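You operate a simulated robot arm through the tools that you are given. There is no shell and no other tool. Be economical: measure what you need, move in short steps, check, and stop when the job is done.

You are at the controls of a simulated robot arm. One attempt, no reset.

## Task
Give link 21 a hot wash: drain shut, heat on hot, one cycle.
Fine: the washer lever shuts the drain; the link stays in the basin, lid shut.

Only the result counts: the job must be done as asked and must still hold three seconds after the hand-in. Knocking over, shifting, dropping, spilling or breaking anything else fails it. Lids that push on must go on centred and level and be pressed home; caps that screw on are set level and turned clockwise until they are tight.

## Robot
A 6-joint arm with a two-finger parallel gripper on a trunk, on a base that drives. Base frame: it is fixed to the floor where the robot stands at the start and does not move with it; the origin is under the middle of the robot, x ahead of it, y to its left, z up; the surface under the hand at the start is at about z = 790. Readings come in mm, rad, newtons and seconds.
Its first joint turns from -2.897 to 2.897 rad. Places, roughly: basin of the parts washer [600, 400, 800]; blue link, brown link, grey link [1500, -1000, 1000]; heat dial [300, 500, 900]; isolator switch [500, 1000, 1300]; washer button [200, 600, 900]; washer lever [700, 0, 700]; washer lid [800, 500, 1100]. Payload 3.91 kg.
Tool frame: the origin (TCP) lies between the finger pads and is the grasp point; the fingertips stand 30 mm ahead of it; z points along the fingers, y is the line along which they close. Largest opening 110 mm; finger width 20, thickness 10; the body of the gripper, 48 by 112 mm, starts 55 mm behind the TCP.
Orientation is that of the tool frame in the base frame, as [roll, pitch, yaw] about the fixed x, y, z axes, in that order (R = Rz(yaw) Ry(pitch) Rx(roll)). With the fingers straight down and closing along the base's y, the tool's x points along the base's -x, its y along +y and its z along -z.

## Interface
- The arm moves only by the tool nudge_tool. Its argument "motion" is a list of rows, each an object of numbers (a shift or turn left out is 0, a gripper value left out holds the last): "dx", "dy", "dz": the shift along the tool's x, y, z in mm; "rx", "ry", "rz": the turn, a rotation vector about the tool's x, y, z in rad; "hand": the opening, from 0 (shut) to 1 (fully open). In form: [{"dx": .., "dy": .., "dz": .., "rx": .., "ry": .., "rz": .., "hand": ..}, ...]. A call has 1 to 8 rows; each row shifts and turns the commanded pose from where the row before left it, along the tool's axes as they then stand. A row lasts 0.2 s, in which the tool goes at most 50 mm and 0.15 rad; a call with a longer step from one row to the next is refused whole, and so is a gripper value outside its range. A pose out of reach is approached as far as the arm can. The call stops where the force on the tool passes 70 N (or 10 N more than at its start, if that is more) or the arm is blocked; 0.2 s more then pass. Each finger travels about 153 mm/s and halts on what it meets, pressing with about 28 N; the grip force reading is that of the motor and also rises with nothing between the fingers. The clock runs only during rows and for 0.2 s after the last one: add rows that do not move to give the fingers time. The reply holds the time, the measured pose of the TCP, the force on the tool along the base axes, the opening and the grip force, in the units named above and with some noise, with the torque about the TCP (base axes, N m) and any sound that the robot's microphone picked up.
- Cameras (640 x 400 px; columns grow to the right, rows downward): "scene" is now at [211.9, 268.8, 1372.5]; the picture's right is [0.39, -0.92, 0.00], its down [-0.51, -0.22, -0.83] and it looks along [0.76, 0.33, -0.56] (base axes); focal length 214 px, centre (320, 200). "wrist" rides on the gripper at [72, 17, -103] in the tool frame; the picture's right is [-0.23, 0.97, 0.00], its down [-0.76, -0.18, -0.62] and it looks along [-0.61, -0.14, 0.78] (tool axes); focal length 222 px, centre (320, 200). There is no depth. A picture from a camera that has moved, and an enlarged one, comes with that camera's place and axes in the base frame and with its lens.
- camera(camera): a new picture of that camera. No time passes.
- drive_base(legs): drives the robot by 1 to 6 legs, each [ahead, turn to the left] in mm and rad, along the robot's own axes; the way and the turn of a leg run together, so that a leg with both is an arc; at most 1500 mm and 3.142 rad a leg. The arm and the cameras ride along, it lands a little off, and it stops where it bumps. It gives what a move gives.
- turn_head(pan, tilt): turns the head with the scene camera to pan (to the left, within 2.094 rad either way) and tilt (down, from -0.506 to 1.204), counted from straight ahead of the robot. It gives what a move gives.
- inspect(camera, box): a new picture of the part [left, top, right, bottom] of that camera's present view, enlarged. No time passes.
- finish_job(): hands the job in; it is judged then, once.

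Work in short steps. Places have to be worked out from the pictures, the camera data and where the tool is seen: move nearer, look again, correct. Check each grasp and each placing, and mend what went wrong. You have 120 turns and 78 pictures in all, those below and enlarged ones among them. Open the gripper and draw the arm clear of the work before you hand the job in, unless the task says otherwise; then end with one line.

The tools are called by a JSON object that holds its "name" and its "arguments". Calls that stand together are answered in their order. nudge_tool: Moves the arm, as the interface text tells. Its arguments: {"type":"object","properties":{"motion":{"type":"array","items":{"type":"object","properties":{"dx":{"type":"number"},"dy":{"type":"number"},"dz":{"type":"number"},"rx":{"type":"number"},"ry":{"type":"number"},"rz":{"type":"number"},"hand":{"type":"number"}}}}},"required":["motion"]} The other tools are called the same way: drive_base (legs) drives the base; turn_head (pan, tilt) turns the head that bears the scene camera; camera (camera) takes a picture; inspect (camera, box) takes an enlarged picture of a part of a camera's view; finish_job () hands the job in.

At the start:

```text
time: 0.0
ee_pos: [584.0, 263.5, 1000.2]
orientation: [-3.141, -0.001, -3.14]
ft_force: [0.2, -0.2, 0.0]
wrist_torque: [0.01, -0.01, -0.02]
opening: 110.0
grasp_force: 0.1
robot x, y, heading: [1.9, -0.9, -0.003]
head pan, tilt: [0.405, 0.593]
```

scene: 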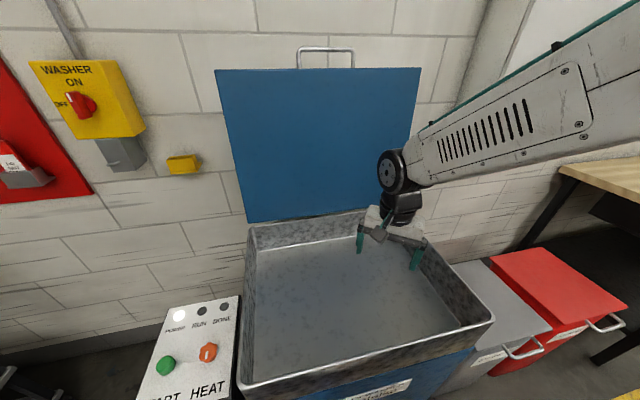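
wrist: 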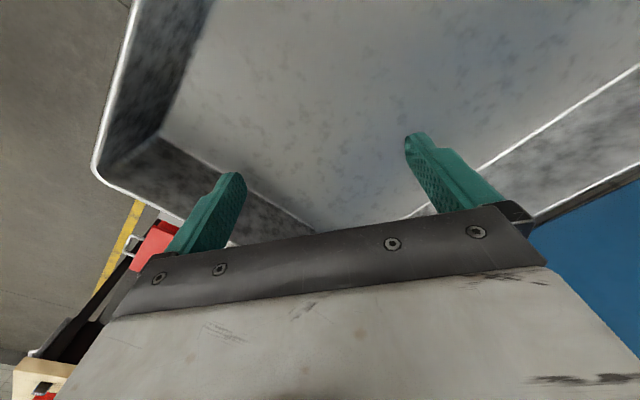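

The washer lid is open, the basin seems empty, and the panel and isolator are at the left. I look around for the links at the right and at the panel.

{"name": "turn_head", "arguments": {"pan": -0.6, "tilt": 0.4}}

{"name": "camera", "arguments": {"camera": "scene"}}

{"name": "turn_head", "arguments": {"pan": 0.7, "tilt": 0.95}}

{"name": "camera", "arguments": {"camera": "scene"}}

```text
time: 1.3
ee_pos: [583.6, 264.3, 1000.8]
orientation: [-3.141, 0.001, 3.14]
ft_force: [0.1, -0.7, -0.2]
wrist_torque: [-0.01, 0.0, 0.01]
opening: 109.8
grasp_force: 0.1
robot x, y, heading: [-2.4, 0.5, 0.001]
head pan, tilt: [-0.6, 0.4]
```

```text
75 pictures are left
camera scene: at [206.9, 181.7, 1390.2], right [-0.56, -0.83, 0.0], down [-0.32, 0.22, -0.92], along [0.76, -0.52, -0.39], focal length 214 px, centre (320, 200)
```

scene: 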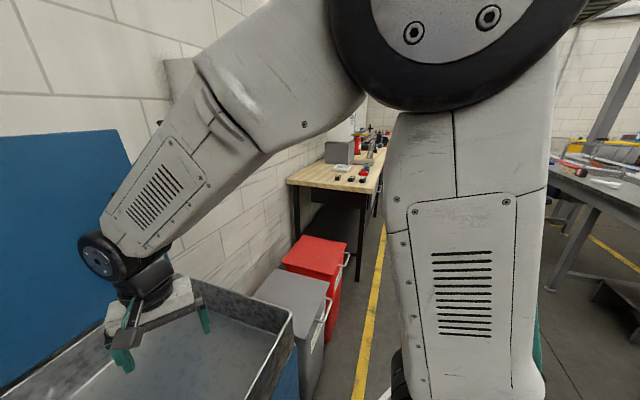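

```text
time: 2.7
ee_pos: [582.5, 264.6, 999.6]
orientation: [-3.141, -0.001, 3.141]
ft_force: [0.3, 0.9, 1.1]
wrist_torque: [0.01, -0.01, 0.0]
opening: 110.1
grasp_force: 0.0
robot x, y, heading: [0.2, -1.0, 0.002]
head pan, tilt: [0.7, 0.949]
```

```text
74 pictures are left
camera scene: at [186.1, 280.8, 1343.6], right [0.64, -0.77, 0.0], down [-0.62, -0.52, -0.58], along [0.45, 0.37, -0.81], focal length 214 px, centre (320, 200)
```

scene: 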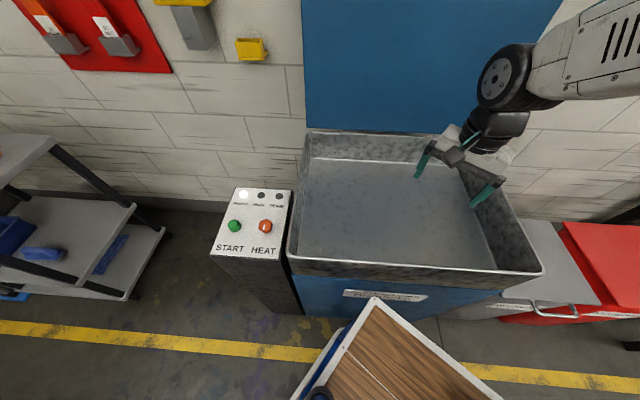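

The bench at the far right seems to hold the links. I enlarge it, and also read the plates on the washer.

{"name": "inspect", "arguments": {"camera": "scene", "box": [200, 160, 460, 320]}}

{"name": "turn_head", "arguments": {"pan": -0.7, "tilt": 0.35}}

{"name": "inspect", "arguments": {"camera": "scene", "box": [230, 100, 390, 200]}}

{"name": "turn_head", "arguments": {"pan": 0.1, "tilt": 1.15}}

{"name": "camera", "arguments": {"camera": "scene"}}

```text
2.46 times, centred on (330, 240) of scene
camera zoom: at [186.1, 280.8, 1343.6], right [0.64, -0.77, 0.0], down [-0.62, -0.52, -0.58], along [0.45, 0.37, -0.81], focal length 528 px, centre (295, 102)
```

zoom: 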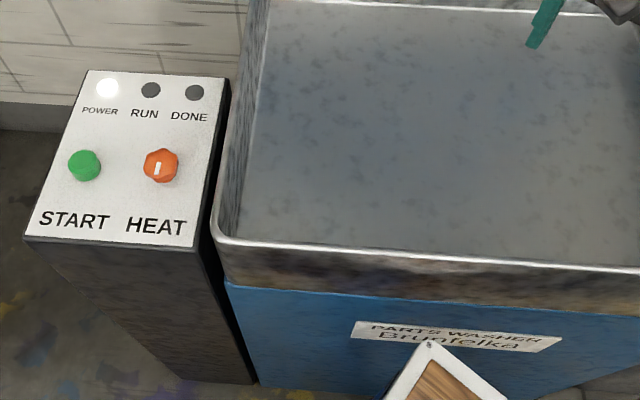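

```text
time: 4.3
ee_pos: [582.3, 264.5, 999.7]
orientation: [3.141, -0.001, -3.14]
ft_force: [-0.3, -0.6, -0.1]
wrist_torque: [-0.03, -0.03, 0.01]
opening: 110.0
grasp_force: 0.1
robot x, y, heading: [2.6, -1.1, -0.003]
head pan, tilt: [-0.7, 0.351]
```

```text
4.00 times, centred on (310, 150) of scene
camera zoom: at [201.7, 174.0, 1394.7], right [-0.64, -0.77, 0.0], down [-0.26, 0.22, -0.94], along [0.72, -0.6, -0.34], focal length 858 px, centre (360, 400)
```

zoom: 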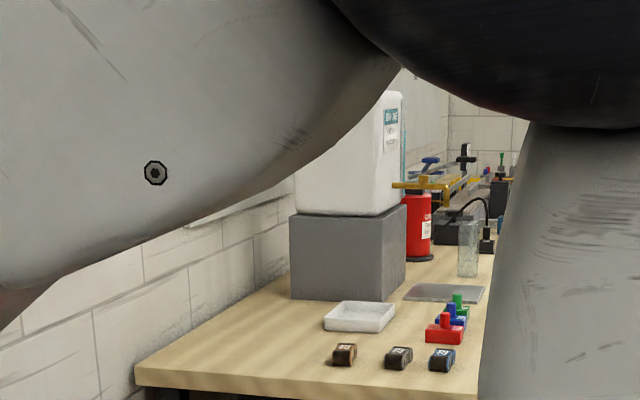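

```text
time: 5.4
ee_pos: [582.3, 264.7, 998.3]
orientation: [-3.141, 0.0, 3.14]
ft_force: [1.2, 0.4, -0.9]
wrist_torque: [0.0, -0.02, -0.02]
opening: 109.7
grasp_force: 0.1
robot x, y, heading: [0.6, 0.2, 0.0]
head pan, tilt: [0.099, 1.15]
```

```text
71 pictures are left
camera scene: at [189.8, 239.8, 1330.3], right [0.1, -1.0, 0.0], down [-0.91, -0.09, -0.41], along [0.41, 0.04, -0.91], focal length 214 px, centre (320, 200)
```

scene: 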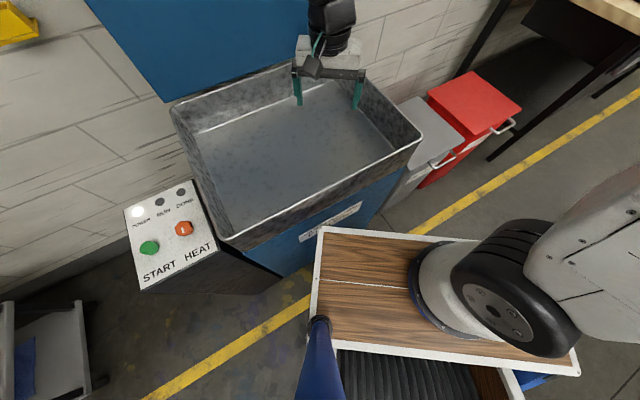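

Links are on the bench to the right along the wall; I raise the arm, turn to run parallel to the wall and drive partway for a better look (also at the washer's right side for the lever).

{"name": "nudge_tool", "arguments": {"motion": [{"dz": -45}, {"dz": -45}, {"dz": -45}, {"dz": -45}]}}

{"name": "drive_base", "arguments": {"legs": [[0, -0.955], [850, 0]]}}

{"name": "turn_head", "arguments": {"pan": 0.45, "tilt": 0.55}}

{"name": "camera", "arguments": {"camera": "scene"}}

{"name": "turn_head", "arguments": {"pan": 2.05, "tilt": 0.65}}

{"name": "camera", "arguments": {"camera": "scene"}}

```text
time: 6.4
ee_pos: [583.1, 266.7, 1181.0]
orientation: [-3.14, 0.0, -3.141]
ft_force: [0.8, 0.3, -0.5]
wrist_torque: [-0.02, 0.01, 0.02]
opening: 109.8
grasp_force: 0.1
robot x, y, heading: [1.0, -0.1, 0.001]
head pan, tilt: [0.099, 1.15]
```

```text
time: 13.3
ee_pos: [1070.4, -981.4, 1181.5]
orientation: [-3.14, 0.002, 2.222]
ft_force: [0.2, -0.4, 0.6]
wrist_torque: [0.04, 0.0, 0.01]
opening: 110.0
grasp_force: 0.1
robot x, y, heading: [506.5, -680.4, -0.925]
head pan, tilt: [0.099, 1.15]
```

```text
time: 14.3
ee_pos: [1070.5, -980.8, 1181.1]
orientation: [3.141, -0.001, 2.224]
ft_force: [0.3, -0.1, -0.2]
wrist_torque: [0.03, 0.04, 0.02]
opening: 110.2
grasp_force: 0.1
robot x, y, heading: [502.8, -677.3, -0.919]
head pan, tilt: [0.45, 0.55]
```

```text
70 pictures are left
camera scene: at [851.2, -682.3, 1376.4], right [-0.45, -0.89, 0.0], down [-0.47, 0.24, -0.85], along [0.76, -0.39, -0.52], focal length 214 px, centre (320, 200)
```

scene: 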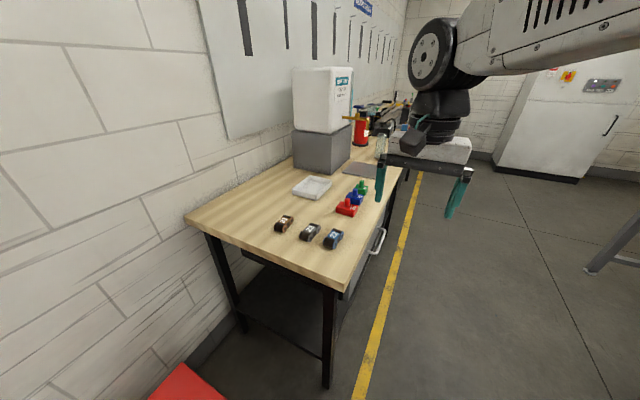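

```text
time: 16.0
ee_pos: [1070.3, -981.6, 1181.0]
orientation: [-3.141, 0.001, 2.223]
ft_force: [-0.5, 0.2, 0.3]
wrist_torque: [-0.02, 0.02, 0.0]
opening: 110.1
grasp_force: 0.1
robot x, y, heading: [506.0, -675.8, -0.918]
head pan, tilt: [2.051, 0.649]
```

```text
69 pictures are left
camera scene: at [808.2, -563.1, 1367.7], right [0.9, -0.43, 0.0], down [-0.26, -0.55, -0.8], along [0.34, 0.72, -0.6], focal length 214 px, centre (320, 200)
```

scene: 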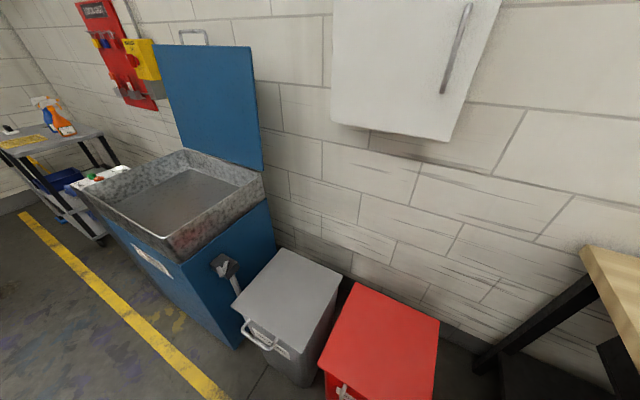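

The lever is on the washer's right flank; I enlarge it, then the links.

{"name": "inspect", "arguments": {"camera": "scene", "box": [180, 220, 280, 320]}}

{"name": "turn_head", "arguments": {"pan": 0.45, "tilt": 0.55}}

{"name": "inspect", "arguments": {"camera": "scene", "box": [260, 170, 380, 260]}}

```text
4.00 times, centred on (230, 270) of scene
camera zoom: at [808.2, -563.1, 1367.7], right [0.9, -0.43, 0.0], down [-0.26, -0.55, -0.8], along [0.34, 0.72, -0.6], focal length 858 px, centre (680, -80)
```

zoom: 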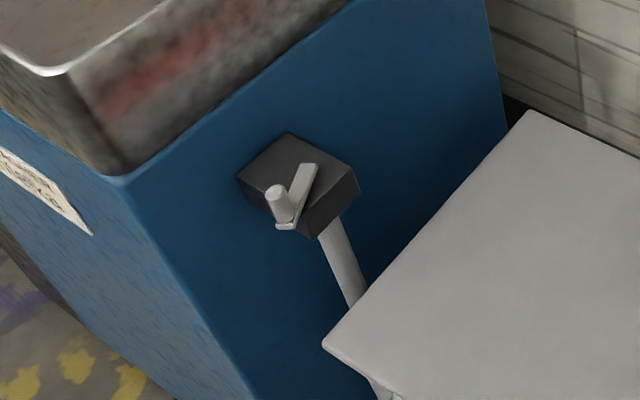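

```text
time: 17.7
ee_pos: [1070.3, -981.0, 1180.9]
orientation: [-3.141, 0.001, 2.221]
ft_force: [0.7, 0.2, -0.5]
wrist_torque: [0.01, 0.0, -0.01]
opening: 110.3
grasp_force: 0.1
robot x, y, heading: [504.4, -679.4, -0.915]
head pan, tilt: [0.45, 0.55]
```

```text
4.44 times, centred on (320, 215) of scene
camera zoom: at [851.3, -682.2, 1376.5], right [-0.45, -0.89, 0.0], down [-0.47, 0.24, -0.85], along [0.76, -0.39, -0.52], focal length 953 px, centre (320, 133)
```

zoom: 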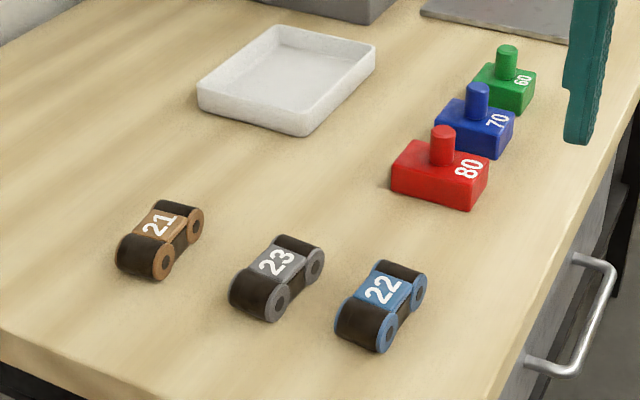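

Link 21 is the brown one, at about (1530, -868, ~845). I drive alongside the bench, keeping parallel to the wall, then will swing the arm left.

{"name": "drive_base", "arguments": {"legs": [[0, -0.04], [720, 0]]}}

{"name": "turn_head", "arguments": {"pan": 1.4, "tilt": 0.7}}

{"name": "camera", "arguments": {"camera": "scene"}}

```text
time: 22.0
ee_pos: [1467.7, -1601.8, 1180.7]
orientation: [-3.14, 0.001, 2.175]
ft_force: [0.8, 0.6, -0.3]
wrist_torque: [-0.01, 0.04, 0.04]
opening: 110.0
grasp_force: 0.0
robot x, y, heading: [918.6, -1269.2, -0.967]
head pan, tilt: [0.45, 0.55]
```

```text
time: 23.2
ee_pos: [1468.3, -1601.7, 1180.5]
orientation: [3.141, 0.0, 2.175]
ft_force: [-0.2, 0.6, 0.0]
wrist_torque: [0.0, -0.02, 0.0]
opening: 110.1
grasp_force: 0.1
robot x, y, heading: [919.2, -1270.4, -0.965]
head pan, tilt: [1.4, 0.7]
```

```text
66 pictures are left
camera scene: at [1262.5, -1213.2, 1363.4], right [0.42, -0.91, 0.0], down [-0.59, -0.27, -0.77], along [0.69, 0.32, -0.64], focal length 214 px, centre (320, 200)
```

scene: 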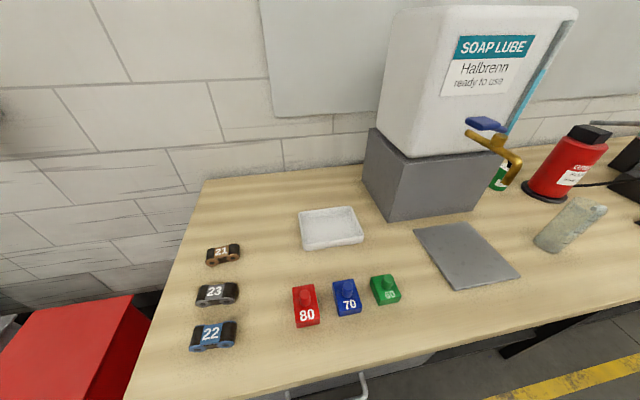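

Triangulating gives link 21 at (1453, -847, ~900), bench top ~885. I swing the hand in an arc to above it.

{"name": "nudge_tool", "arguments": {"motion": [{"dx": 25, "dy": 42}, {"dx": 25, "dy": 42}, {"dx": 25, "dy": 42}, {"dx": 25, "dy": 42}, {"dx": 25, "dy": 42}, {"dx": 36, "dy": 24}, {"dx": 36, "dy": 24}, {"dx": 36, "dy": 24}]}}

{"name": "nudge_tool", "arguments": {"motion": [{"dx": 37, "dy": 25}, {"dx": 37, "dy": 25}, {"dx": 37, "dy": 25}, {"dx": 47, "dy": 10}, {"dx": 47, "dy": 10}, {"dx": 47, "dy": 10}, {"dx": 47, "dy": 10}, {"dx": 47, "dy": 10}]}}

{"name": "nudge_tool", "arguments": {"motion": [{"dx": 45, "dy": 10}, {"rz": -0.1}, {"rz": -0.12}, {"dz": 40}, {"dz": 40}]}}

{"name": "camera", "arguments": {"camera": "wrist"}}

```text
time: 25.0
ee_pos: [1569.2, -1250.5, 1182.8]
orientation: [3.141, 0.0, 2.174]
ft_force: [0.3, -0.8, -0.1]
wrist_torque: [0.06, 0.0, -0.03]
opening: 109.9
grasp_force: 0.0
robot x, y, heading: [918.0, -1271.5, -0.969]
head pan, tilt: [1.4, 0.7]
```

```text
time: 26.4
ee_pos: [1593.3, -1086.7, 1198.3]
orientation: [3.113, -0.004, 1.998]
ft_force: [0.8, 0.3, 1.1]
wrist_torque: [0.03, 0.01, -0.01]
opening: 109.8
grasp_force: 0.0
robot x, y, heading: [917.9, -1273.9, -0.965]
head pan, tilt: [1.4, 0.7]
stopped in row 7: the arm was blocked; the commanded pose is now the measured one
```

```text
time: 27.8
ee_pos: [1607.4, -1073.0, 1132.1]
orientation: [3.095, 0.0, 2.165]
ft_force: [0.7, 0.0, -0.3]
wrist_torque: [-0.01, -0.02, -0.01]
opening: 110.0
grasp_force: 0.0
robot x, y, heading: [916.8, -1270.2, -0.969]
head pan, tilt: [1.4, 0.7]
stopped in row 5: the arm was blocked; the commanded pose is now the measured one
```

```text
65 pictures are left
camera wrist: at [1575.9, -1007.5, 1234.7], right [0.93, 0.36, 0.05], down [0.25, -0.75, 0.61], along [0.25, -0.56, -0.79], focal length 222 px, centre (320, 200)
```

wrist: 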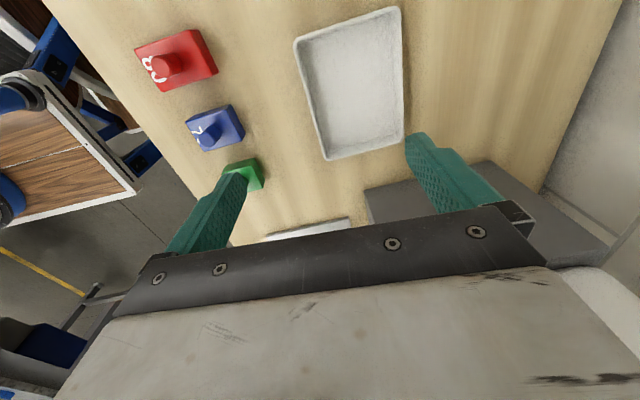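

The forearm fouled the camera mast on the left side, so links must be reached with the base facing the bench. I bring the arm back to the front.

{"name": "nudge_tool", "arguments": {"motion": [{"dz": -40}, {"dx": -45, "dy": -30, "rx": 0.046}, {"dx": -40, "dy": -35}, {"dx": -38, "dy": -36}, {"dx": -36, "dy": -36}, {"dx": -34, "dy": -38}, {"dx": -34, "dy": -40}, {"dx": -30, "dy": -42}]}}

{"name": "nudge_tool", "arguments": {"motion": [{"dx": -25, "dy": -45}, {"dx": -25, "dy": -45}, {"dx": -15, "dy": -45}, {"dx": -15, "dy": -45}]}}

```text
refused: row 2 steps farther than a row can; nothing moved
```

```text
refused: row 1 steps farther than a row can; nothing moved
```

Rows slightly too long; I resend shorter ones.

{"name": "nudge_tool", "arguments": {"motion": [{"dz": -40}, {"dx": -38, "dy": -28, "rx": 0.046}, {"dx": -36, "dy": -33}, {"dx": -36, "dy": -33}, {"dx": -35, "dy": -33}, {"dx": -33, "dy": -36}, {"dx": -32, "dy": -37}, {"dx": -28, "dy": -40}]}}

{"name": "nudge_tool", "arguments": {"motion": [{"dx": -25, "dy": -42}, {"dx": -25, "dy": -42}, {"dx": -20, "dy": -44}, {"dx": -20, "dy": -44}, {"dx": -15, "dy": -45}]}}

{"name": "drive_base", "arguments": {"legs": [[0, 0.25], [-400, 0], [0, -0.23], [440, 0]]}}

```text
time: 29.6
ee_pos: [1538.5, -1401.6, 1169.2]
orientation: [-3.137, 0.001, 2.173]
ft_force: [-0.8, -0.1, -0.4]
wrist_torque: [0.0, 0.0, 0.02]
opening: 109.9
grasp_force: 0.1
robot x, y, heading: [914.2, -1274.8, -0.966]
head pan, tilt: [1.4, 0.7]
```

```text
time: 30.8
ee_pos: [1421.2, -1613.8, 1166.3]
orientation: [-3.138, 0.001, 2.174]
ft_force: [-0.2, -0.5, -0.4]
wrist_torque: [-0.01, 0.04, -0.05]
opening: 109.9
grasp_force: 0.0
robot x, y, heading: [917.2, -1270.8, -0.962]
head pan, tilt: [1.4, 0.7]
```

```text
time: 37.4
ee_pos: [1387.3, -1707.1, 1165.4]
orientation: [-3.138, -0.001, 2.188]
ft_force: [-0.7, -0.3, -0.3]
wrist_torque: [0.03, 0.01, -0.03]
opening: 110.1
grasp_force: 0.1
robot x, y, heading: [876.7, -1375.9, -0.952]
head pan, tilt: [1.4, 0.7]
```

Now at n≈-80 mm off; I check the gap between the deck and the bench before turning.

{"name": "turn_head", "arguments": {"pan": 1.0, "tilt": 1.2}}

{"name": "camera", "arguments": {"camera": "scene"}}

```text
time: 38.3
ee_pos: [1386.7, -1707.7, 1165.0]
orientation: [-3.136, -0.001, 2.189]
ft_force: [-0.2, -0.2, 0.4]
wrist_torque: [0.03, 0.01, -0.01]
opening: 110.1
grasp_force: 0.1
robot x, y, heading: [876.5, -1375.7, -0.953]
head pan, tilt: [1.0, 1.201]
```

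```text
64 pictures are left
camera scene: at [1202.0, -1345.2, 1327.4], right [0.05, -1.0, 0.0], down [-0.93, -0.05, -0.36], along [0.36, 0.02, -0.93], focal length 214 px, centre (320, 200)
```

scene: 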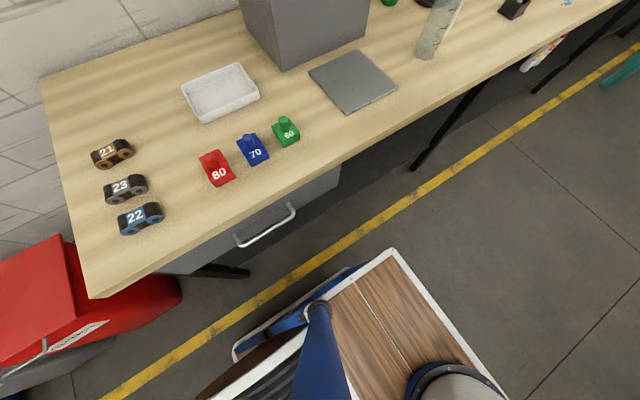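

Triangulating the deck corner gives a swing radius under ~450 mm, leaving clearance. I turn the base to face the bench.

{"name": "drive_base", "arguments": {"legs": [[0, 1.4]]}}

{"name": "turn_head", "arguments": {"pan": 0.3, "tilt": 0.9}}

{"name": "camera", "arguments": {"camera": "scene"}}

{"name": "camera", "arguments": {"camera": "wrist"}}

```text
time: 42.1
ee_pos: [1285.6, -927.0, 1164.3]
orientation: [-3.138, -0.002, -2.684]
ft_force: [-1.0, 0.0, 0.3]
wrist_torque: [0.03, -0.02, 0.0]
opening: 109.9
grasp_force: 0.0
robot x, y, heading: [877.6, -1375.2, 0.46]
head pan, tilt: [1.0, 1.201]
```

```text
time: 43.2
ee_pos: [1285.8, -927.0, 1164.4]
orientation: [-3.138, -0.002, -2.683]
ft_force: [-0.9, 0.0, 0.2]
wrist_torque: [0.0, -0.02, -0.02]
opening: 110.2
grasp_force: 0.0
robot x, y, heading: [878.2, -1378.2, 0.457]
head pan, tilt: [0.3, 0.901]
```

```text
63 pictures are left
camera scene: at [946.3, -1057.8, 1347.2], right [0.69, -0.72, 0.0], down [-0.57, -0.54, -0.62], along [0.45, 0.43, -0.78], focal length 214 px, centre (320, 200)
```

scene: 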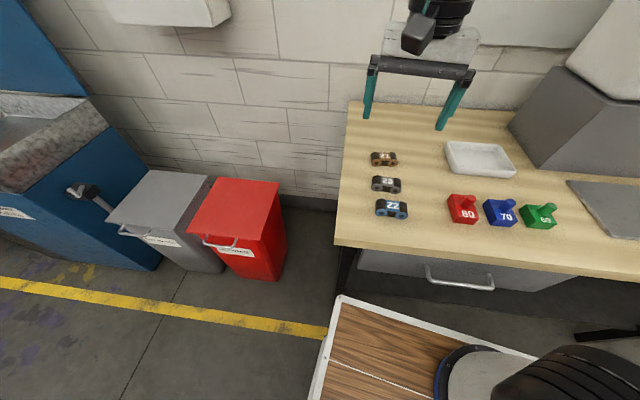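

```text
62 pictures are left
camera wrist: at [1212.3, -944.6, 1267.2], right [-0.23, 0.97, 0.0], down [0.76, 0.18, 0.62], along [0.61, 0.14, -0.78], focal length 222 px, centre (320, 200)
```

wrist: 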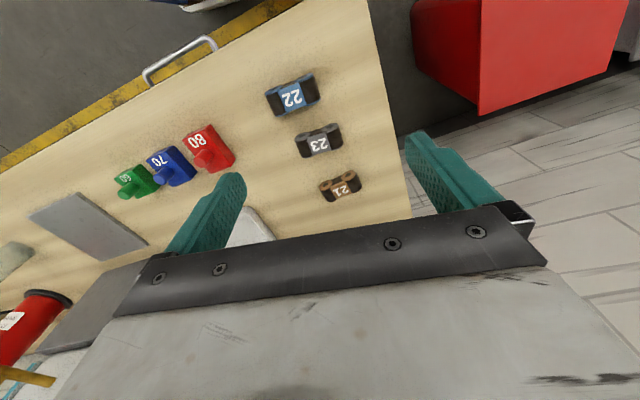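

Link 21 confirmed at about (1453, -848). I move above it and rotate the hand so that it closes across the link's width.

{"name": "nudge_tool", "arguments": {"motion": [{"dx": -46}, {"dx": -46}, {"dx": -46}, {"dx": -46}, {"dz": 40, "rz": 0.14}, {"dz": 40, "rz": 0.14}, {"dz": 30, "rz": 0.14}, {"rz": 0.14}]}}

{"name": "nudge_tool", "arguments": {"motion": [{"rz": 0.14}, {"rz": 0.14}, {"rz": 0.14}, {"rz": 0.14}, {"rz": 0.14}, {}]}}

{"name": "camera", "arguments": {"camera": "wrist"}}

```text
time: 45.0
ee_pos: [1451.9, -848.6, 1054.0]
orientation: [-3.14, 0.001, 3.037]
ft_force: [-0.3, 0.3, -0.7]
wrist_torque: [0.0, 0.03, 0.0]
opening: 110.0
grasp_force: 0.0
robot x, y, heading: [878.4, -1380.0, 0.458]
head pan, tilt: [0.3, 0.901]
```

```text
time: 46.4
ee_pos: [1448.8, -847.3, 1055.0]
orientation: [3.141, 0.003, 2.337]
ft_force: [-0.3, 0.0, 0.8]
wrist_torque: [0.03, -0.01, 0.02]
opening: 109.9
grasp_force: 0.1
robot x, y, heading: [880.0, -1382.4, 0.461]
head pan, tilt: [0.3, 0.901]
```

```text
61 pictures are left
camera wrist: at [1411.0, -783.7, 1157.0], right [0.86, 0.51, 0.0], down [0.4, -0.67, 0.63], along [0.32, -0.54, -0.78], focal length 222 px, centre (320, 200)
```

wrist: 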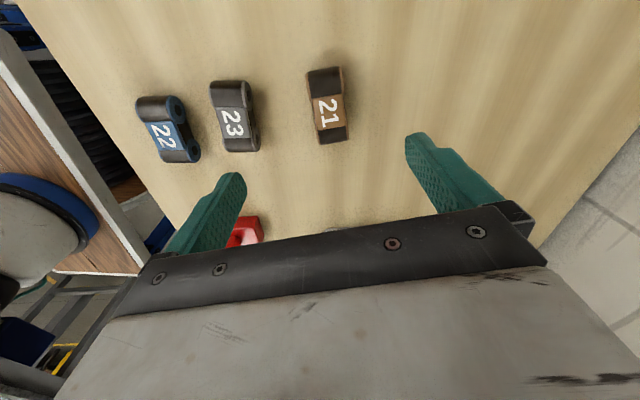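

Aligned with link 21. I shift 8 mm and lower with the hand somewhat closed, to check height.

{"name": "nudge_tool", "arguments": {"motion": [{"dy": 8, "hand": 0.8}, {"dz": 45}, {"dz": 45}, {"dz": 30}]}}

{"name": "camera", "arguments": {"camera": "wrist"}}

{"name": "inspect", "arguments": {"camera": "scene", "box": [340, 90, 460, 180]}}

```text
time: 47.4
ee_pos: [1455.8, -838.4, 934.5]
orientation: [-3.14, 0.003, 2.337]
ft_force: [-0.1, -1.2, -0.1]
wrist_torque: [0.0, -0.04, 0.02]
opening: 87.8
grasp_force: 0.0
robot x, y, heading: [880.1, -1380.6, 0.458]
head pan, tilt: [0.3, 0.901]
```

```text
60 pictures are left
camera wrist: at [1416.4, -776.7, 1037.3], right [0.86, 0.51, 0.0], down [0.4, -0.67, 0.63], along [0.32, -0.54, -0.78], focal length 222 px, centre (320, 200)
```

wrist: 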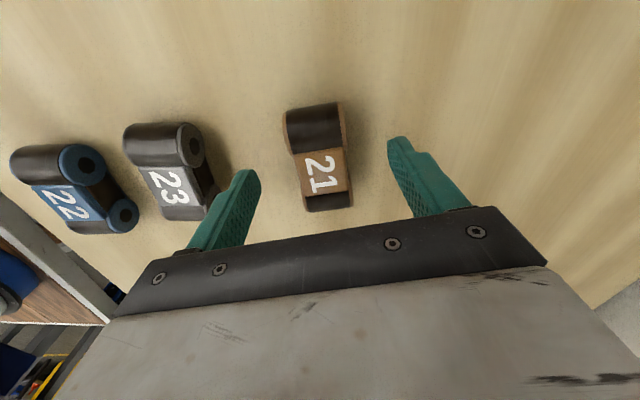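

```text
4.44 times, centred on (400, 135) of scene
camera zoom: at [946.2, -1058.0, 1347.2], right [0.69, -0.73, 0.0], down [-0.57, -0.54, -0.62], along [0.45, 0.43, -0.78], focal length 953 px, centre (-36, 489)
```

zoom: 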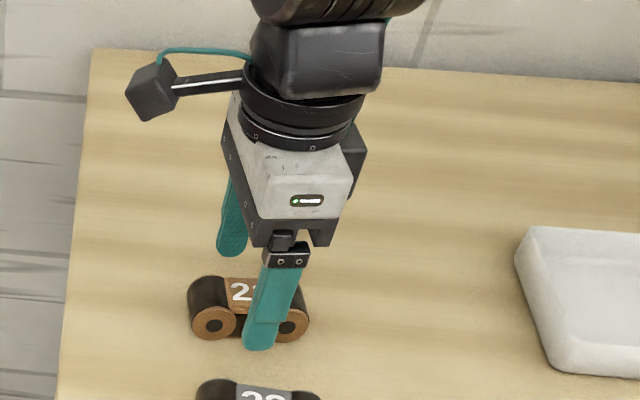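

Good alignment; small x trim, then I lower gently watching force for the bench.

{"name": "nudge_tool", "arguments": {"motion": [{"dx": 3, "dz": 15}, {"dz": 8}, {"dz": 5}, {}]}}

{"name": "inspect", "arguments": {"camera": "scene", "box": [340, 110, 440, 180]}}

```text
time: 48.4
ee_pos: [1454.2, -837.8, 911.1]
orientation: [3.136, 0.0, 2.336]
ft_force: [-0.7, -1.7, 55.6]
wrist_torque: [-1.83, 2.1, 0.0]
opening: 88.6
grasp_force: 0.7
robot x, y, heading: [879.6, -1376.9, 0.459]
head pan, tilt: [0.3, 0.901]
```

```text
5.71 times, centred on (390, 145) of scene
camera zoom: at [945.1, -1059.1, 1347.6], right [0.69, -0.73, 0.0], down [-0.57, -0.54, -0.62], along [0.45, 0.43, -0.78], focal length 1226 px, centre (-80, 514)
```

zoom: 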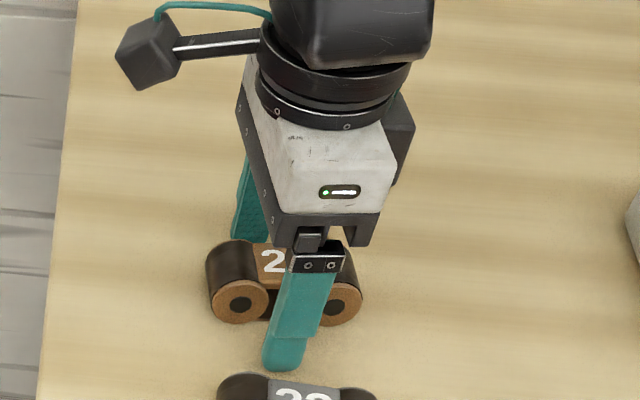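

The bench was touched with tips at ~881. I back off a few mm and close on the link.

{"name": "nudge_tool", "arguments": {"motion": [{"dz": -9}, {"hand": 0.5}, {"hand": 0.2}, {"hand": 0.0}, {"hand": 0.0}, {"hand": 0.0}]}}

{"name": "inspect", "arguments": {"camera": "scene", "box": [340, 110, 440, 180]}}

```text
time: 49.8
ee_pos: [1453.4, -838.7, 916.9]
orientation: [-3.139, 0.003, 2.34]
ft_force: [0.3, -0.3, 0.5]
wrist_torque: [0.02, 0.0, -0.01]
opening: 37.4
grasp_force: 28.2
robot x, y, heading: [878.8, -1381.8, 0.454]
head pan, tilt: [0.3, 0.901]
```

```text
5.71 times, centred on (390, 145) of scene
camera zoom: at [946.4, -1057.8, 1347.2], right [0.69, -0.73, 0.0], down [-0.57, -0.54, -0.62], along [0.45, 0.43, -0.78], focal length 1226 px, centre (-80, 514)
```

zoom: 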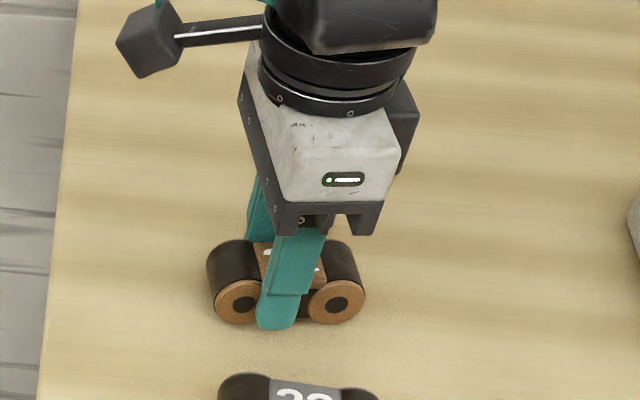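

Gripped at 37 mm, centred. Lift.

{"name": "nudge_tool", "arguments": {"motion": [{"dz": -20}, {"dz": -45}, {"dz": -45}, {"dz": -45}, {"dz": -45}, {"dz": -45}, {}]}}

{"name": "camera", "arguments": {"camera": "wrist"}}

```text
time: 51.4
ee_pos: [1453.3, -840.0, 1161.6]
orientation: [3.141, 0.003, 2.34]
ft_force: [0.3, -0.4, -0.3]
wrist_torque: [-0.04, 0.04, 0.01]
opening: 37.3
grasp_force: 28.0
robot x, y, heading: [877.3, -1379.7, 0.459]
head pan, tilt: [0.3, 0.901]
```

```text
56 pictures are left
camera wrist: at [1413.7, -776.5, 1264.7], right [0.86, 0.51, 0.0], down [0.4, -0.67, 0.63], along [0.32, -0.54, -0.78], focal length 222 px, centre (320, 200)
```

wrist: 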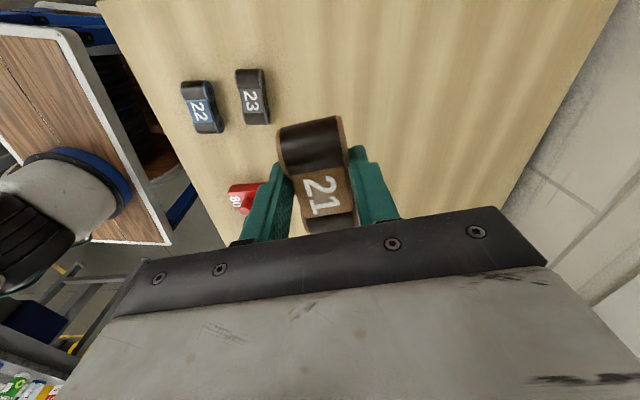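

Link 21 is held. I retract the arm a bit, then drive back to the washer.

{"name": "nudge_tool", "arguments": {"motion": [{"dy": -46}, {"dy": -46}, {"dy": -46}, {}]}}

{"name": "drive_base", "arguments": {"legs": [[0, -1.469], [-820, 0], [-815, 0]]}}

```text
time: 52.4
ee_pos: [1352.9, -933.9, 1163.3]
orientation: [-3.141, 0.005, 2.339]
ft_force: [0.2, -0.8, -1.3]
wrist_torque: [-0.02, -0.01, 0.01]
opening: 37.5
grasp_force: 28.1
robot x, y, heading: [882.1, -1378.9, 0.454]
head pan, tilt: [0.3, 0.901]
```

```text
time: 64.4
ee_pos: [486.3, -404.0, 1163.7]
orientation: [3.141, 0.003, 0.872]
ft_force: [-0.3, -0.1, -1.4]
wrist_torque: [-0.01, 0.04, -0.01]
opening: 37.1
grasp_force: 27.6
robot x, y, heading: [-5.5, 22.5, -1.006]
head pan, tilt: [0.3, 0.901]
```

Now turn to face as at the start and look into the basin.

{"name": "drive_base", "arguments": {"legs": [[0, 1.006]]}}

{"name": "turn_head", "arguments": {"pan": 0.3, "tilt": 0.8}}

{"name": "camera", "arguments": {"camera": "scene"}}

{"name": "camera", "arguments": {"camera": "wrist"}}

```text
time: 67.4
ee_pos: [613.5, 223.7, 1163.0]
orientation: [3.141, 0.003, 1.906]
ft_force: [-0.3, -0.3, -2.0]
wrist_torque: [0.03, 0.01, 0.01]
opening: 37.1
grasp_force: 28.1
robot x, y, heading: [-1.4, 20.8, 0.025]
head pan, tilt: [0.3, 0.901]
```

```text
time: 68.1
ee_pos: [613.2, 223.1, 1163.8]
orientation: [3.141, 0.004, 1.903]
ft_force: [0.0, 0.5, -0.9]
wrist_torque: [0.04, 0.01, 0.01]
opening: 37.5
grasp_force: 27.7
robot x, y, heading: [-4.7, 21.5, 0.025]
head pan, tilt: [0.3, 0.799]
```

```text
55 pictures are left
camera scene: at [197.3, 285.0, 1355.1], right [0.32, -0.95, 0.0], down [-0.68, -0.23, -0.7], along [0.66, 0.22, -0.72], focal length 214 px, centre (320, 200)
```

scene: 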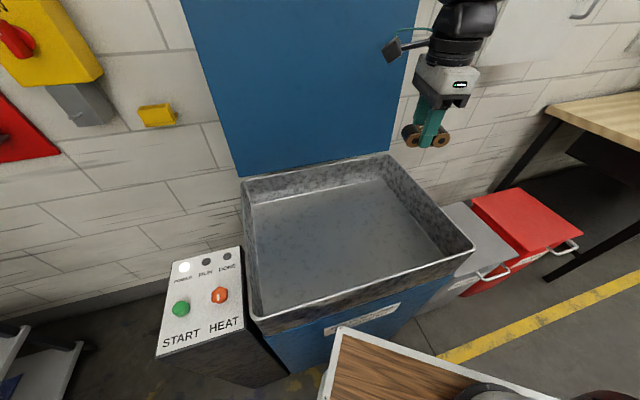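

```text
54 pictures are left
camera wrist: at [604.9, 297.2, 1265.8], right [0.99, 0.1, 0.0], down [0.08, -0.78, 0.63], along [0.07, -0.62, -0.78], focal length 222 px, centre (320, 200)
```

wrist: 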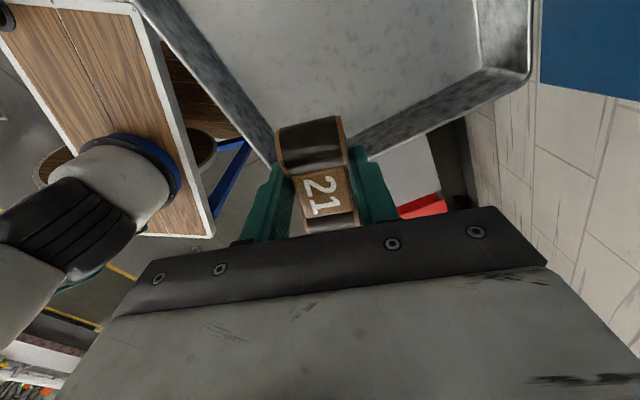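

Basin rim works out at z≈900, centre about (590, 352). I move over the centre and lower, expecting contact at TCP ≈ 825.

{"name": "nudge_tool", "arguments": {"motion": [{"dx": 43, "dy": 7}, {"dx": 43, "dy": 7}, {"dx": 42, "dy": 6}, {"dz": 45}, {"dz": 45}, {"dz": 45}, {"dz": 45}, {}]}}

{"name": "camera", "arguments": {"camera": "scene"}}

```text
time: 69.9
ee_pos: [589.0, 352.2, 983.9]
orientation: [-3.141, 0.004, 1.906]
ft_force: [0.2, -0.7, -0.7]
wrist_torque: [0.03, 0.01, 0.0]
opening: 37.0
grasp_force: 28.3
robot x, y, heading: [-3.7, 22.2, 0.025]
head pan, tilt: [0.3, 0.799]
```

```text
53 pictures are left
camera scene: at [197.3, 285.1, 1355.1], right [0.32, -0.95, 0.0], down [-0.68, -0.23, -0.7], along [0.66, 0.22, -0.72], focal length 214 px, centre (320, 200)
```

scene: 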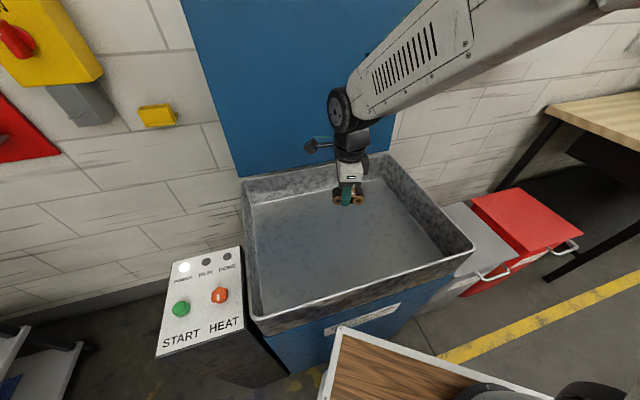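

Over the basin centre. Lower towards the floor, slowly at the end.

{"name": "nudge_tool", "arguments": {"motion": [{"dz": 45}, {"dz": 45}, {"dz": 30}, {"dz": 15}, {"dz": 8}, {"dz": 8}, {}]}}

```text
time: 71.5
ee_pos: [589.8, 349.5, 832.6]
orientation: [3.141, 0.003, 1.903]
ft_force: [0.6, 0.0, -0.7]
wrist_torque: [-0.01, -0.01, -0.03]
opening: 37.3
grasp_force: 27.8
robot x, y, heading: [-6.4, 20.9, 0.023]
head pan, tilt: [0.3, 0.799]
```

{"name": "nudge_tool", "arguments": {"motion": [{"dz": 4}, {"dz": 3}, {"dz": 3}, {}]}}

```text
time: 72.5
ee_pos: [590.4, 350.4, 824.5]
orientation: [3.139, 0.001, 1.904]
ft_force: [-4.9, -3.3, 44.9]
wrist_torque: [-0.29, 0.27, -0.08]
opening: 37.3
grasp_force: 27.7
robot x, y, heading: [-5.1, 22.3, 0.023]
head pan, tilt: [0.3, 0.799]
```

The link rests on the basin floor (45 N). I ease up 2 mm and open.

{"name": "nudge_tool", "arguments": {"motion": [{"dz": -2}, {"hand": 0.45}, {"hand": 0.6}, {"hand": 0.6}, {"dz": -30}, {"dz": -45}, {"dz": -45}, {"dz": -45}]}}

{"name": "nudge_tool", "arguments": {"motion": [{"dz": -45}, {"dz": -45}, {"dz": -45}, {"dz": -45}]}}

{"name": "camera", "arguments": {"camera": "scene"}}

{"name": "inspect", "arguments": {"camera": "scene", "box": [150, 240, 250, 360]}}

```text
time: 74.3
ee_pos: [590.0, 350.3, 989.7]
orientation: [3.141, 0.005, 1.905]
ft_force: [1.2, 0.8, -0.3]
wrist_torque: [-0.02, 0.04, -0.01]
opening: 66.1
grasp_force: 0.1
robot x, y, heading: [-4.8, 23.0, 0.026]
head pan, tilt: [0.3, 0.799]
```

```text
time: 75.3
ee_pos: [593.1, 353.0, 1171.9]
orientation: [-3.141, 0.004, 1.904]
ft_force: [0.5, -0.1, 0.0]
wrist_torque: [0.0, 0.02, 0.01]
opening: 66.2
grasp_force: 0.0
robot x, y, heading: [-4.4, 23.1, 0.026]
head pan, tilt: [0.3, 0.799]
```

```text
52 pictures are left
camera scene: at [197.5, 285.2, 1355.0], right [0.32, -0.95, 0.0], down [-0.68, -0.23, -0.7], along [0.66, 0.22, -0.72], focal length 214 px, centre (320, 200)
```

scene: 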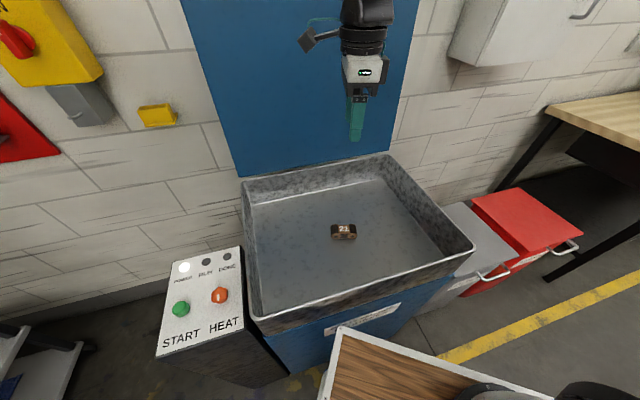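

```text
3.33 times, centred on (200, 300) of scene
camera zoom: at [197.5, 285.2, 1355.0], right [0.32, -0.95, 0.0], down [-0.68, -0.23, -0.7], along [0.66, 0.22, -0.72], focal length 715 px, centre (720, -133)
```

zoom: 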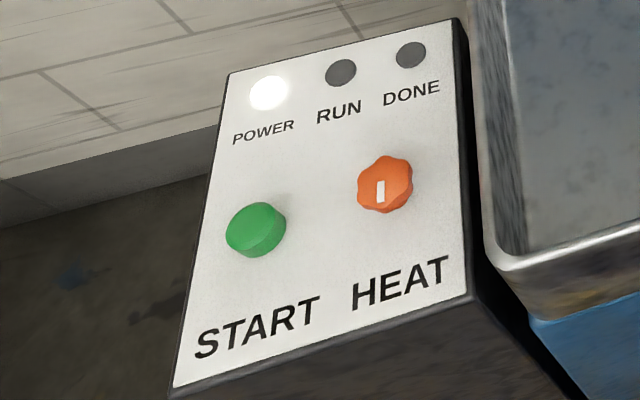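

The link is in place. Next the drain lever on the washer's right flank: I drive along and turn so that arm and camera both face it.

{"name": "drive_base", "arguments": {"legs": [[0, -1.07], [700, 0]]}}

{"name": "turn_head", "arguments": {"pan": 2.05, "tilt": 0.7}}

{"name": "camera", "arguments": {"camera": "scene"}}

```text
time: 82.0
ee_pos: [933.3, -971.9, 1171.8]
orientation: [-3.14, 0.004, 0.831]
ft_force: [-1.3, -0.1, -0.2]
wrist_torque: [0.0, -0.01, -0.02]
opening: 66.3
grasp_force: 0.0
robot x, y, heading: [357.5, -603.7, -1.049]
head pan, tilt: [0.3, 0.799]
```

```text
time: 83.7
ee_pos: [934.3, -972.2, 1172.0]
orientation: [-3.141, 0.004, 0.83]
ft_force: [-0.4, 0.7, -0.2]
wrist_torque: [0.02, 0.0, -0.01]
opening: 66.3
grasp_force: 0.1
robot x, y, heading: [359.8, -606.1, -1.047]
head pan, tilt: [2.051, 0.7]
```

```text
50 pictures are left
camera scene: at [673.0, -531.2, 1363.3], right [0.84, -0.54, 0.0], down [-0.35, -0.54, -0.76], along [0.41, 0.64, -0.64], focal length 214 px, centre (320, 200)
```

scene: 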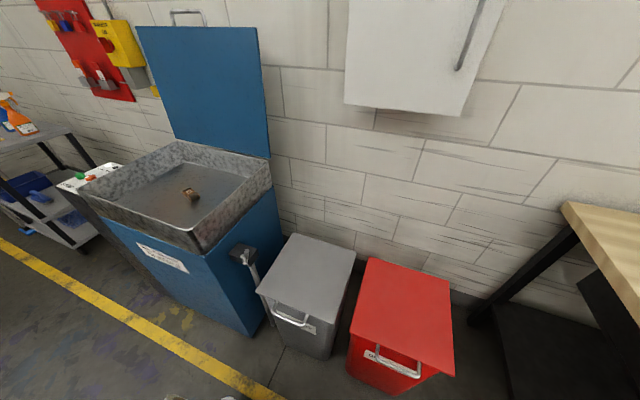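

{"name": "inspect", "arguments": {"camera": "scene", "box": [220, 230, 280, 280]}}

```text
8.00 times, centred on (250, 255) of scene
camera zoom: at [673.0, -531.2, 1363.3], right [0.84, -0.54, 0.0], down [-0.35, -0.54, -0.76], along [0.41, 0.64, -0.64], focal length 1716 px, centre (880, -240)
```

zoom: 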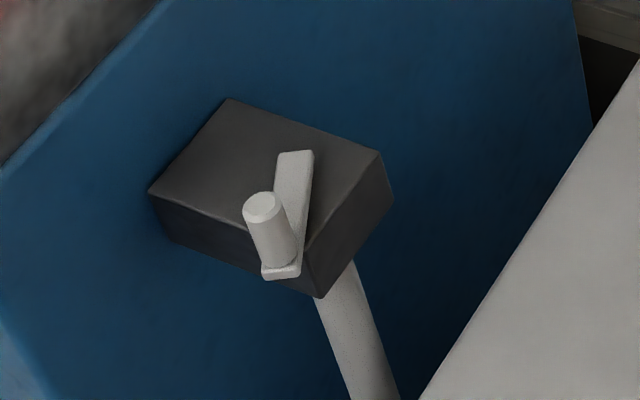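

The lever is a plate on a valve box with an upright peg, near (686, -15, 740); pivot to its wall side. I turn the base to face it.

{"name": "drive_base", "arguments": {"legs": [[0, 2.117]]}}

{"name": "turn_head", "arguments": {"pan": 0.1, "tilt": 0.8}}

{"name": "camera", "arguments": {"camera": "scene"}}

```text
time: 89.0
ee_pos: [414.1, 73.1, 1171.7]
orientation: [3.141, 0.004, 2.887]
ft_force: [0.0, 0.3, 0.2]
wrist_torque: [-0.03, -0.02, 0.0]
opening: 65.8
grasp_force: 0.1
robot x, y, heading: [353.7, -604.8, 1.013]
head pan, tilt: [2.051, 0.7]
```

```text
time: 90.9
ee_pos: [413.9, 74.2, 1171.8]
orientation: [-3.141, 0.003, 2.888]
ft_force: [-0.2, 0.5, 0.2]
wrist_torque: [0.03, -0.01, 0.02]
opening: 66.1
grasp_force: 0.0
robot x, y, heading: [356.4, -607.4, 1.012]
head pan, tilt: [0.099, 0.799]
```

```text
48 pictures are left
camera scene: at [265.3, -299.7, 1355.1], right [0.89, -0.45, 0.0], down [-0.32, -0.64, -0.7], along [0.31, 0.62, -0.72], focal length 214 px, centre (320, 200)
```

scene: 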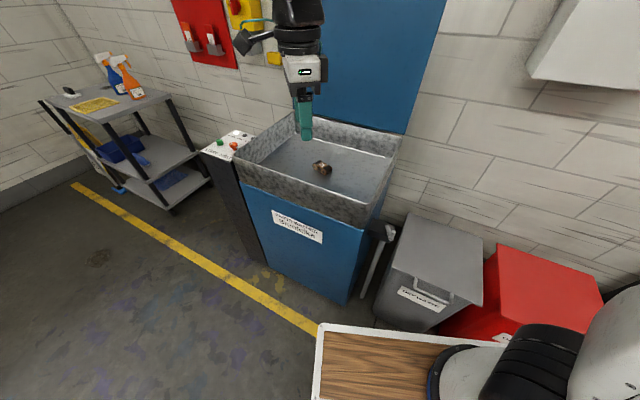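

{"name": "inspect", "arguments": {"camera": "scene", "box": [360, 210, 420, 260]}}

```text
8.00 times, centred on (390, 235) of scene
camera zoom: at [265.3, -299.7, 1355.1], right [0.89, -0.45, 0.0], down [-0.32, -0.64, -0.7], along [0.31, 0.62, -0.72], focal length 1716 px, centre (-240, -80)
```

zoom: 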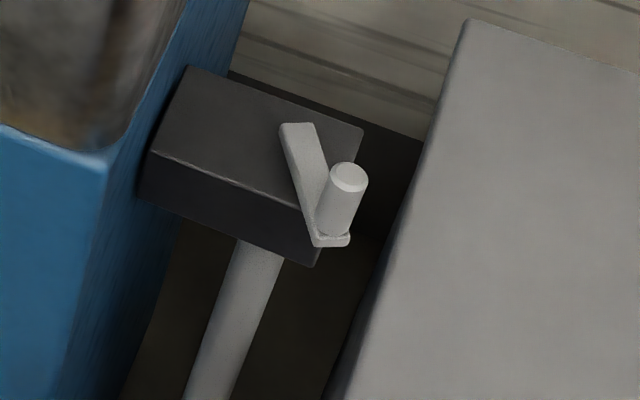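

Clear view: peg tip at about (687, -20, 742), lever plate pointing ~30° right of the front. I move above it and rotate the hand so the camera side points away from the washer.

{"name": "nudge_tool", "arguments": {"motion": [{"dx": -48, "dy": -4, "hand": 0.5}, {"dx": -48, "dy": -4}, {"dx": -48, "dy": -4}, {"dx": -48, "dy": -4}, {"dx": -48, "dy": -4}, {"dx": -48, "dy": -3}, {"rz": -0.145}, {"rz": -0.145}]}}

{"name": "nudge_tool", "arguments": {"motion": [{"rz": -0.145}, {"rz": -0.145}, {"rz": -0.145}, {"rz": -0.145}, {"rz": -0.145}, {"rz": -0.145}, {"rz": -0.145}, {"rz": -0.145}]}}

{"name": "nudge_tool", "arguments": {"motion": [{"rz": -0.145}, {"rz": -0.145}, {"rz": -0.145}, {"rz": -0.145}, {"rz": -0.145}, {"rz": -0.145}, {"rz": -0.12}]}}

```text
time: 92.7
ee_pos: [686.4, -22.6, 1174.9]
orientation: [-3.14, 0.002, -3.102]
ft_force: [-0.2, 0.0, 0.3]
wrist_torque: [0.0, -0.01, 0.01]
opening: 55.2
grasp_force: 0.0
robot x, y, heading: [360.8, -606.8, 1.01]
head pan, tilt: [0.099, 0.799]
```

```text
time: 94.5
ee_pos: [686.4, -20.7, 1173.1]
orientation: [-3.14, 0.0, -1.942]
ft_force: [0.4, 0.1, -0.7]
wrist_torque: [0.01, 0.0, 0.01]
opening: 55.0
grasp_force: 0.0
robot x, y, heading: [358.6, -606.8, 1.013]
head pan, tilt: [0.099, 0.799]
```

```text
time: 96.1
ee_pos: [686.5, -20.2, 1173.0]
orientation: [-3.14, -0.003, -0.952]
ft_force: [0.5, -0.6, 0.5]
wrist_torque: [0.02, -0.01, 0.03]
opening: 55.1
grasp_force: 0.1
robot x, y, heading: [361.3, -605.7, 1.011]
head pan, tilt: [0.099, 0.799]
```

Rotation worked. Lower to about z=850 and look with the wrist camera.

{"name": "nudge_tool", "arguments": {"motion": [{"dz": 48}, {"dz": 48}, {"dz": 48}, {"dz": 48}, {"dz": 48}, {"dz": 48}, {"dz": 20}]}}

{"name": "camera", "arguments": {"camera": "wrist"}}

{"name": "inspect", "arguments": {"camera": "scene", "box": [350, 180, 430, 260]}}

```text
time: 97.7
ee_pos: [689.0, -21.5, 865.2]
orientation: [-3.139, 0.0, -0.954]
ft_force: [0.2, -0.5, 0.7]
wrist_torque: [0.02, 0.01, -0.01]
opening: 54.8
grasp_force: 0.1
robot x, y, heading: [360.0, -605.7, 1.005]
head pan, tilt: [0.099, 0.799]
```

```text
46 pictures are left
camera wrist: at [715.7, -91.6, 967.0], right [-0.93, -0.38, 0.0], down [-0.3, 0.72, 0.62], along [-0.23, 0.58, -0.78], focal length 222 px, centre (320, 200)
```

wrist: 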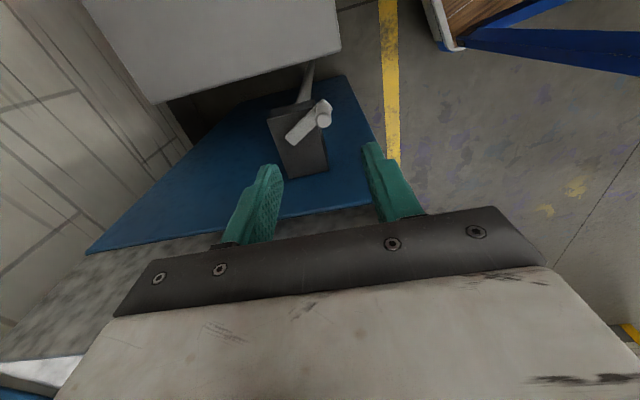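

```text
5.00 times, centred on (390, 220) of scene
camera zoom: at [265.3, -300.0, 1355.1], right [0.89, -0.45, 0.0], down [-0.32, -0.64, -0.7], along [0.31, 0.62, -0.72], focal length 1072 px, centre (-30, 100)
```

zoom: 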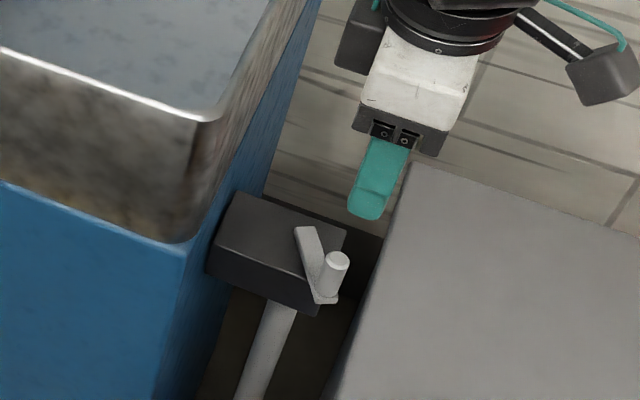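

TCP is right above the peg. Lower to z≈748 with opening ~40 mm and grip the peg.

{"name": "nudge_tool", "arguments": {"motion": [{"dz": 45, "hand": 0.4}, {"dz": 45}, {"dz": 15}, {"dz": 10}, {}]}}

{"name": "inspect", "arguments": {"camera": "scene", "box": [350, 180, 430, 260]}}

```text
time: 98.9
ee_pos: [688.4, -20.9, 748.6]
orientation: [-3.14, -0.001, -0.952]
ft_force: [0.1, -0.3, 0.3]
wrist_torque: [0.01, 0.0, 0.02]
opening: 44.0
grasp_force: 0.1
robot x, y, heading: [359.3, -605.7, 1.007]
head pan, tilt: [0.099, 0.799]
```

```text
5.00 times, centred on (390, 220) of scene
camera zoom: at [265.4, -299.8, 1355.1], right [0.89, -0.45, 0.0], down [-0.32, -0.64, -0.7], along [0.31, 0.62, -0.72], focal length 1072 px, centre (-30, 100)
```

zoom: 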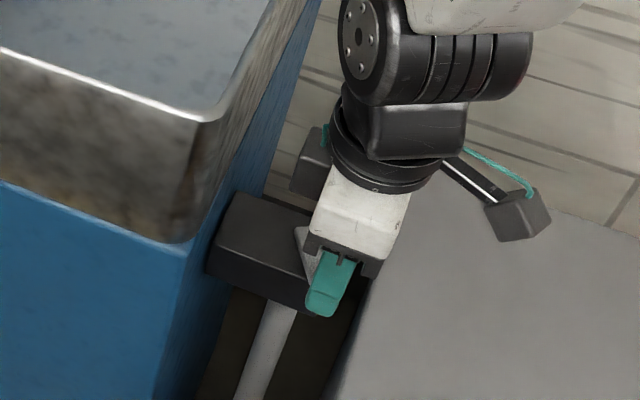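

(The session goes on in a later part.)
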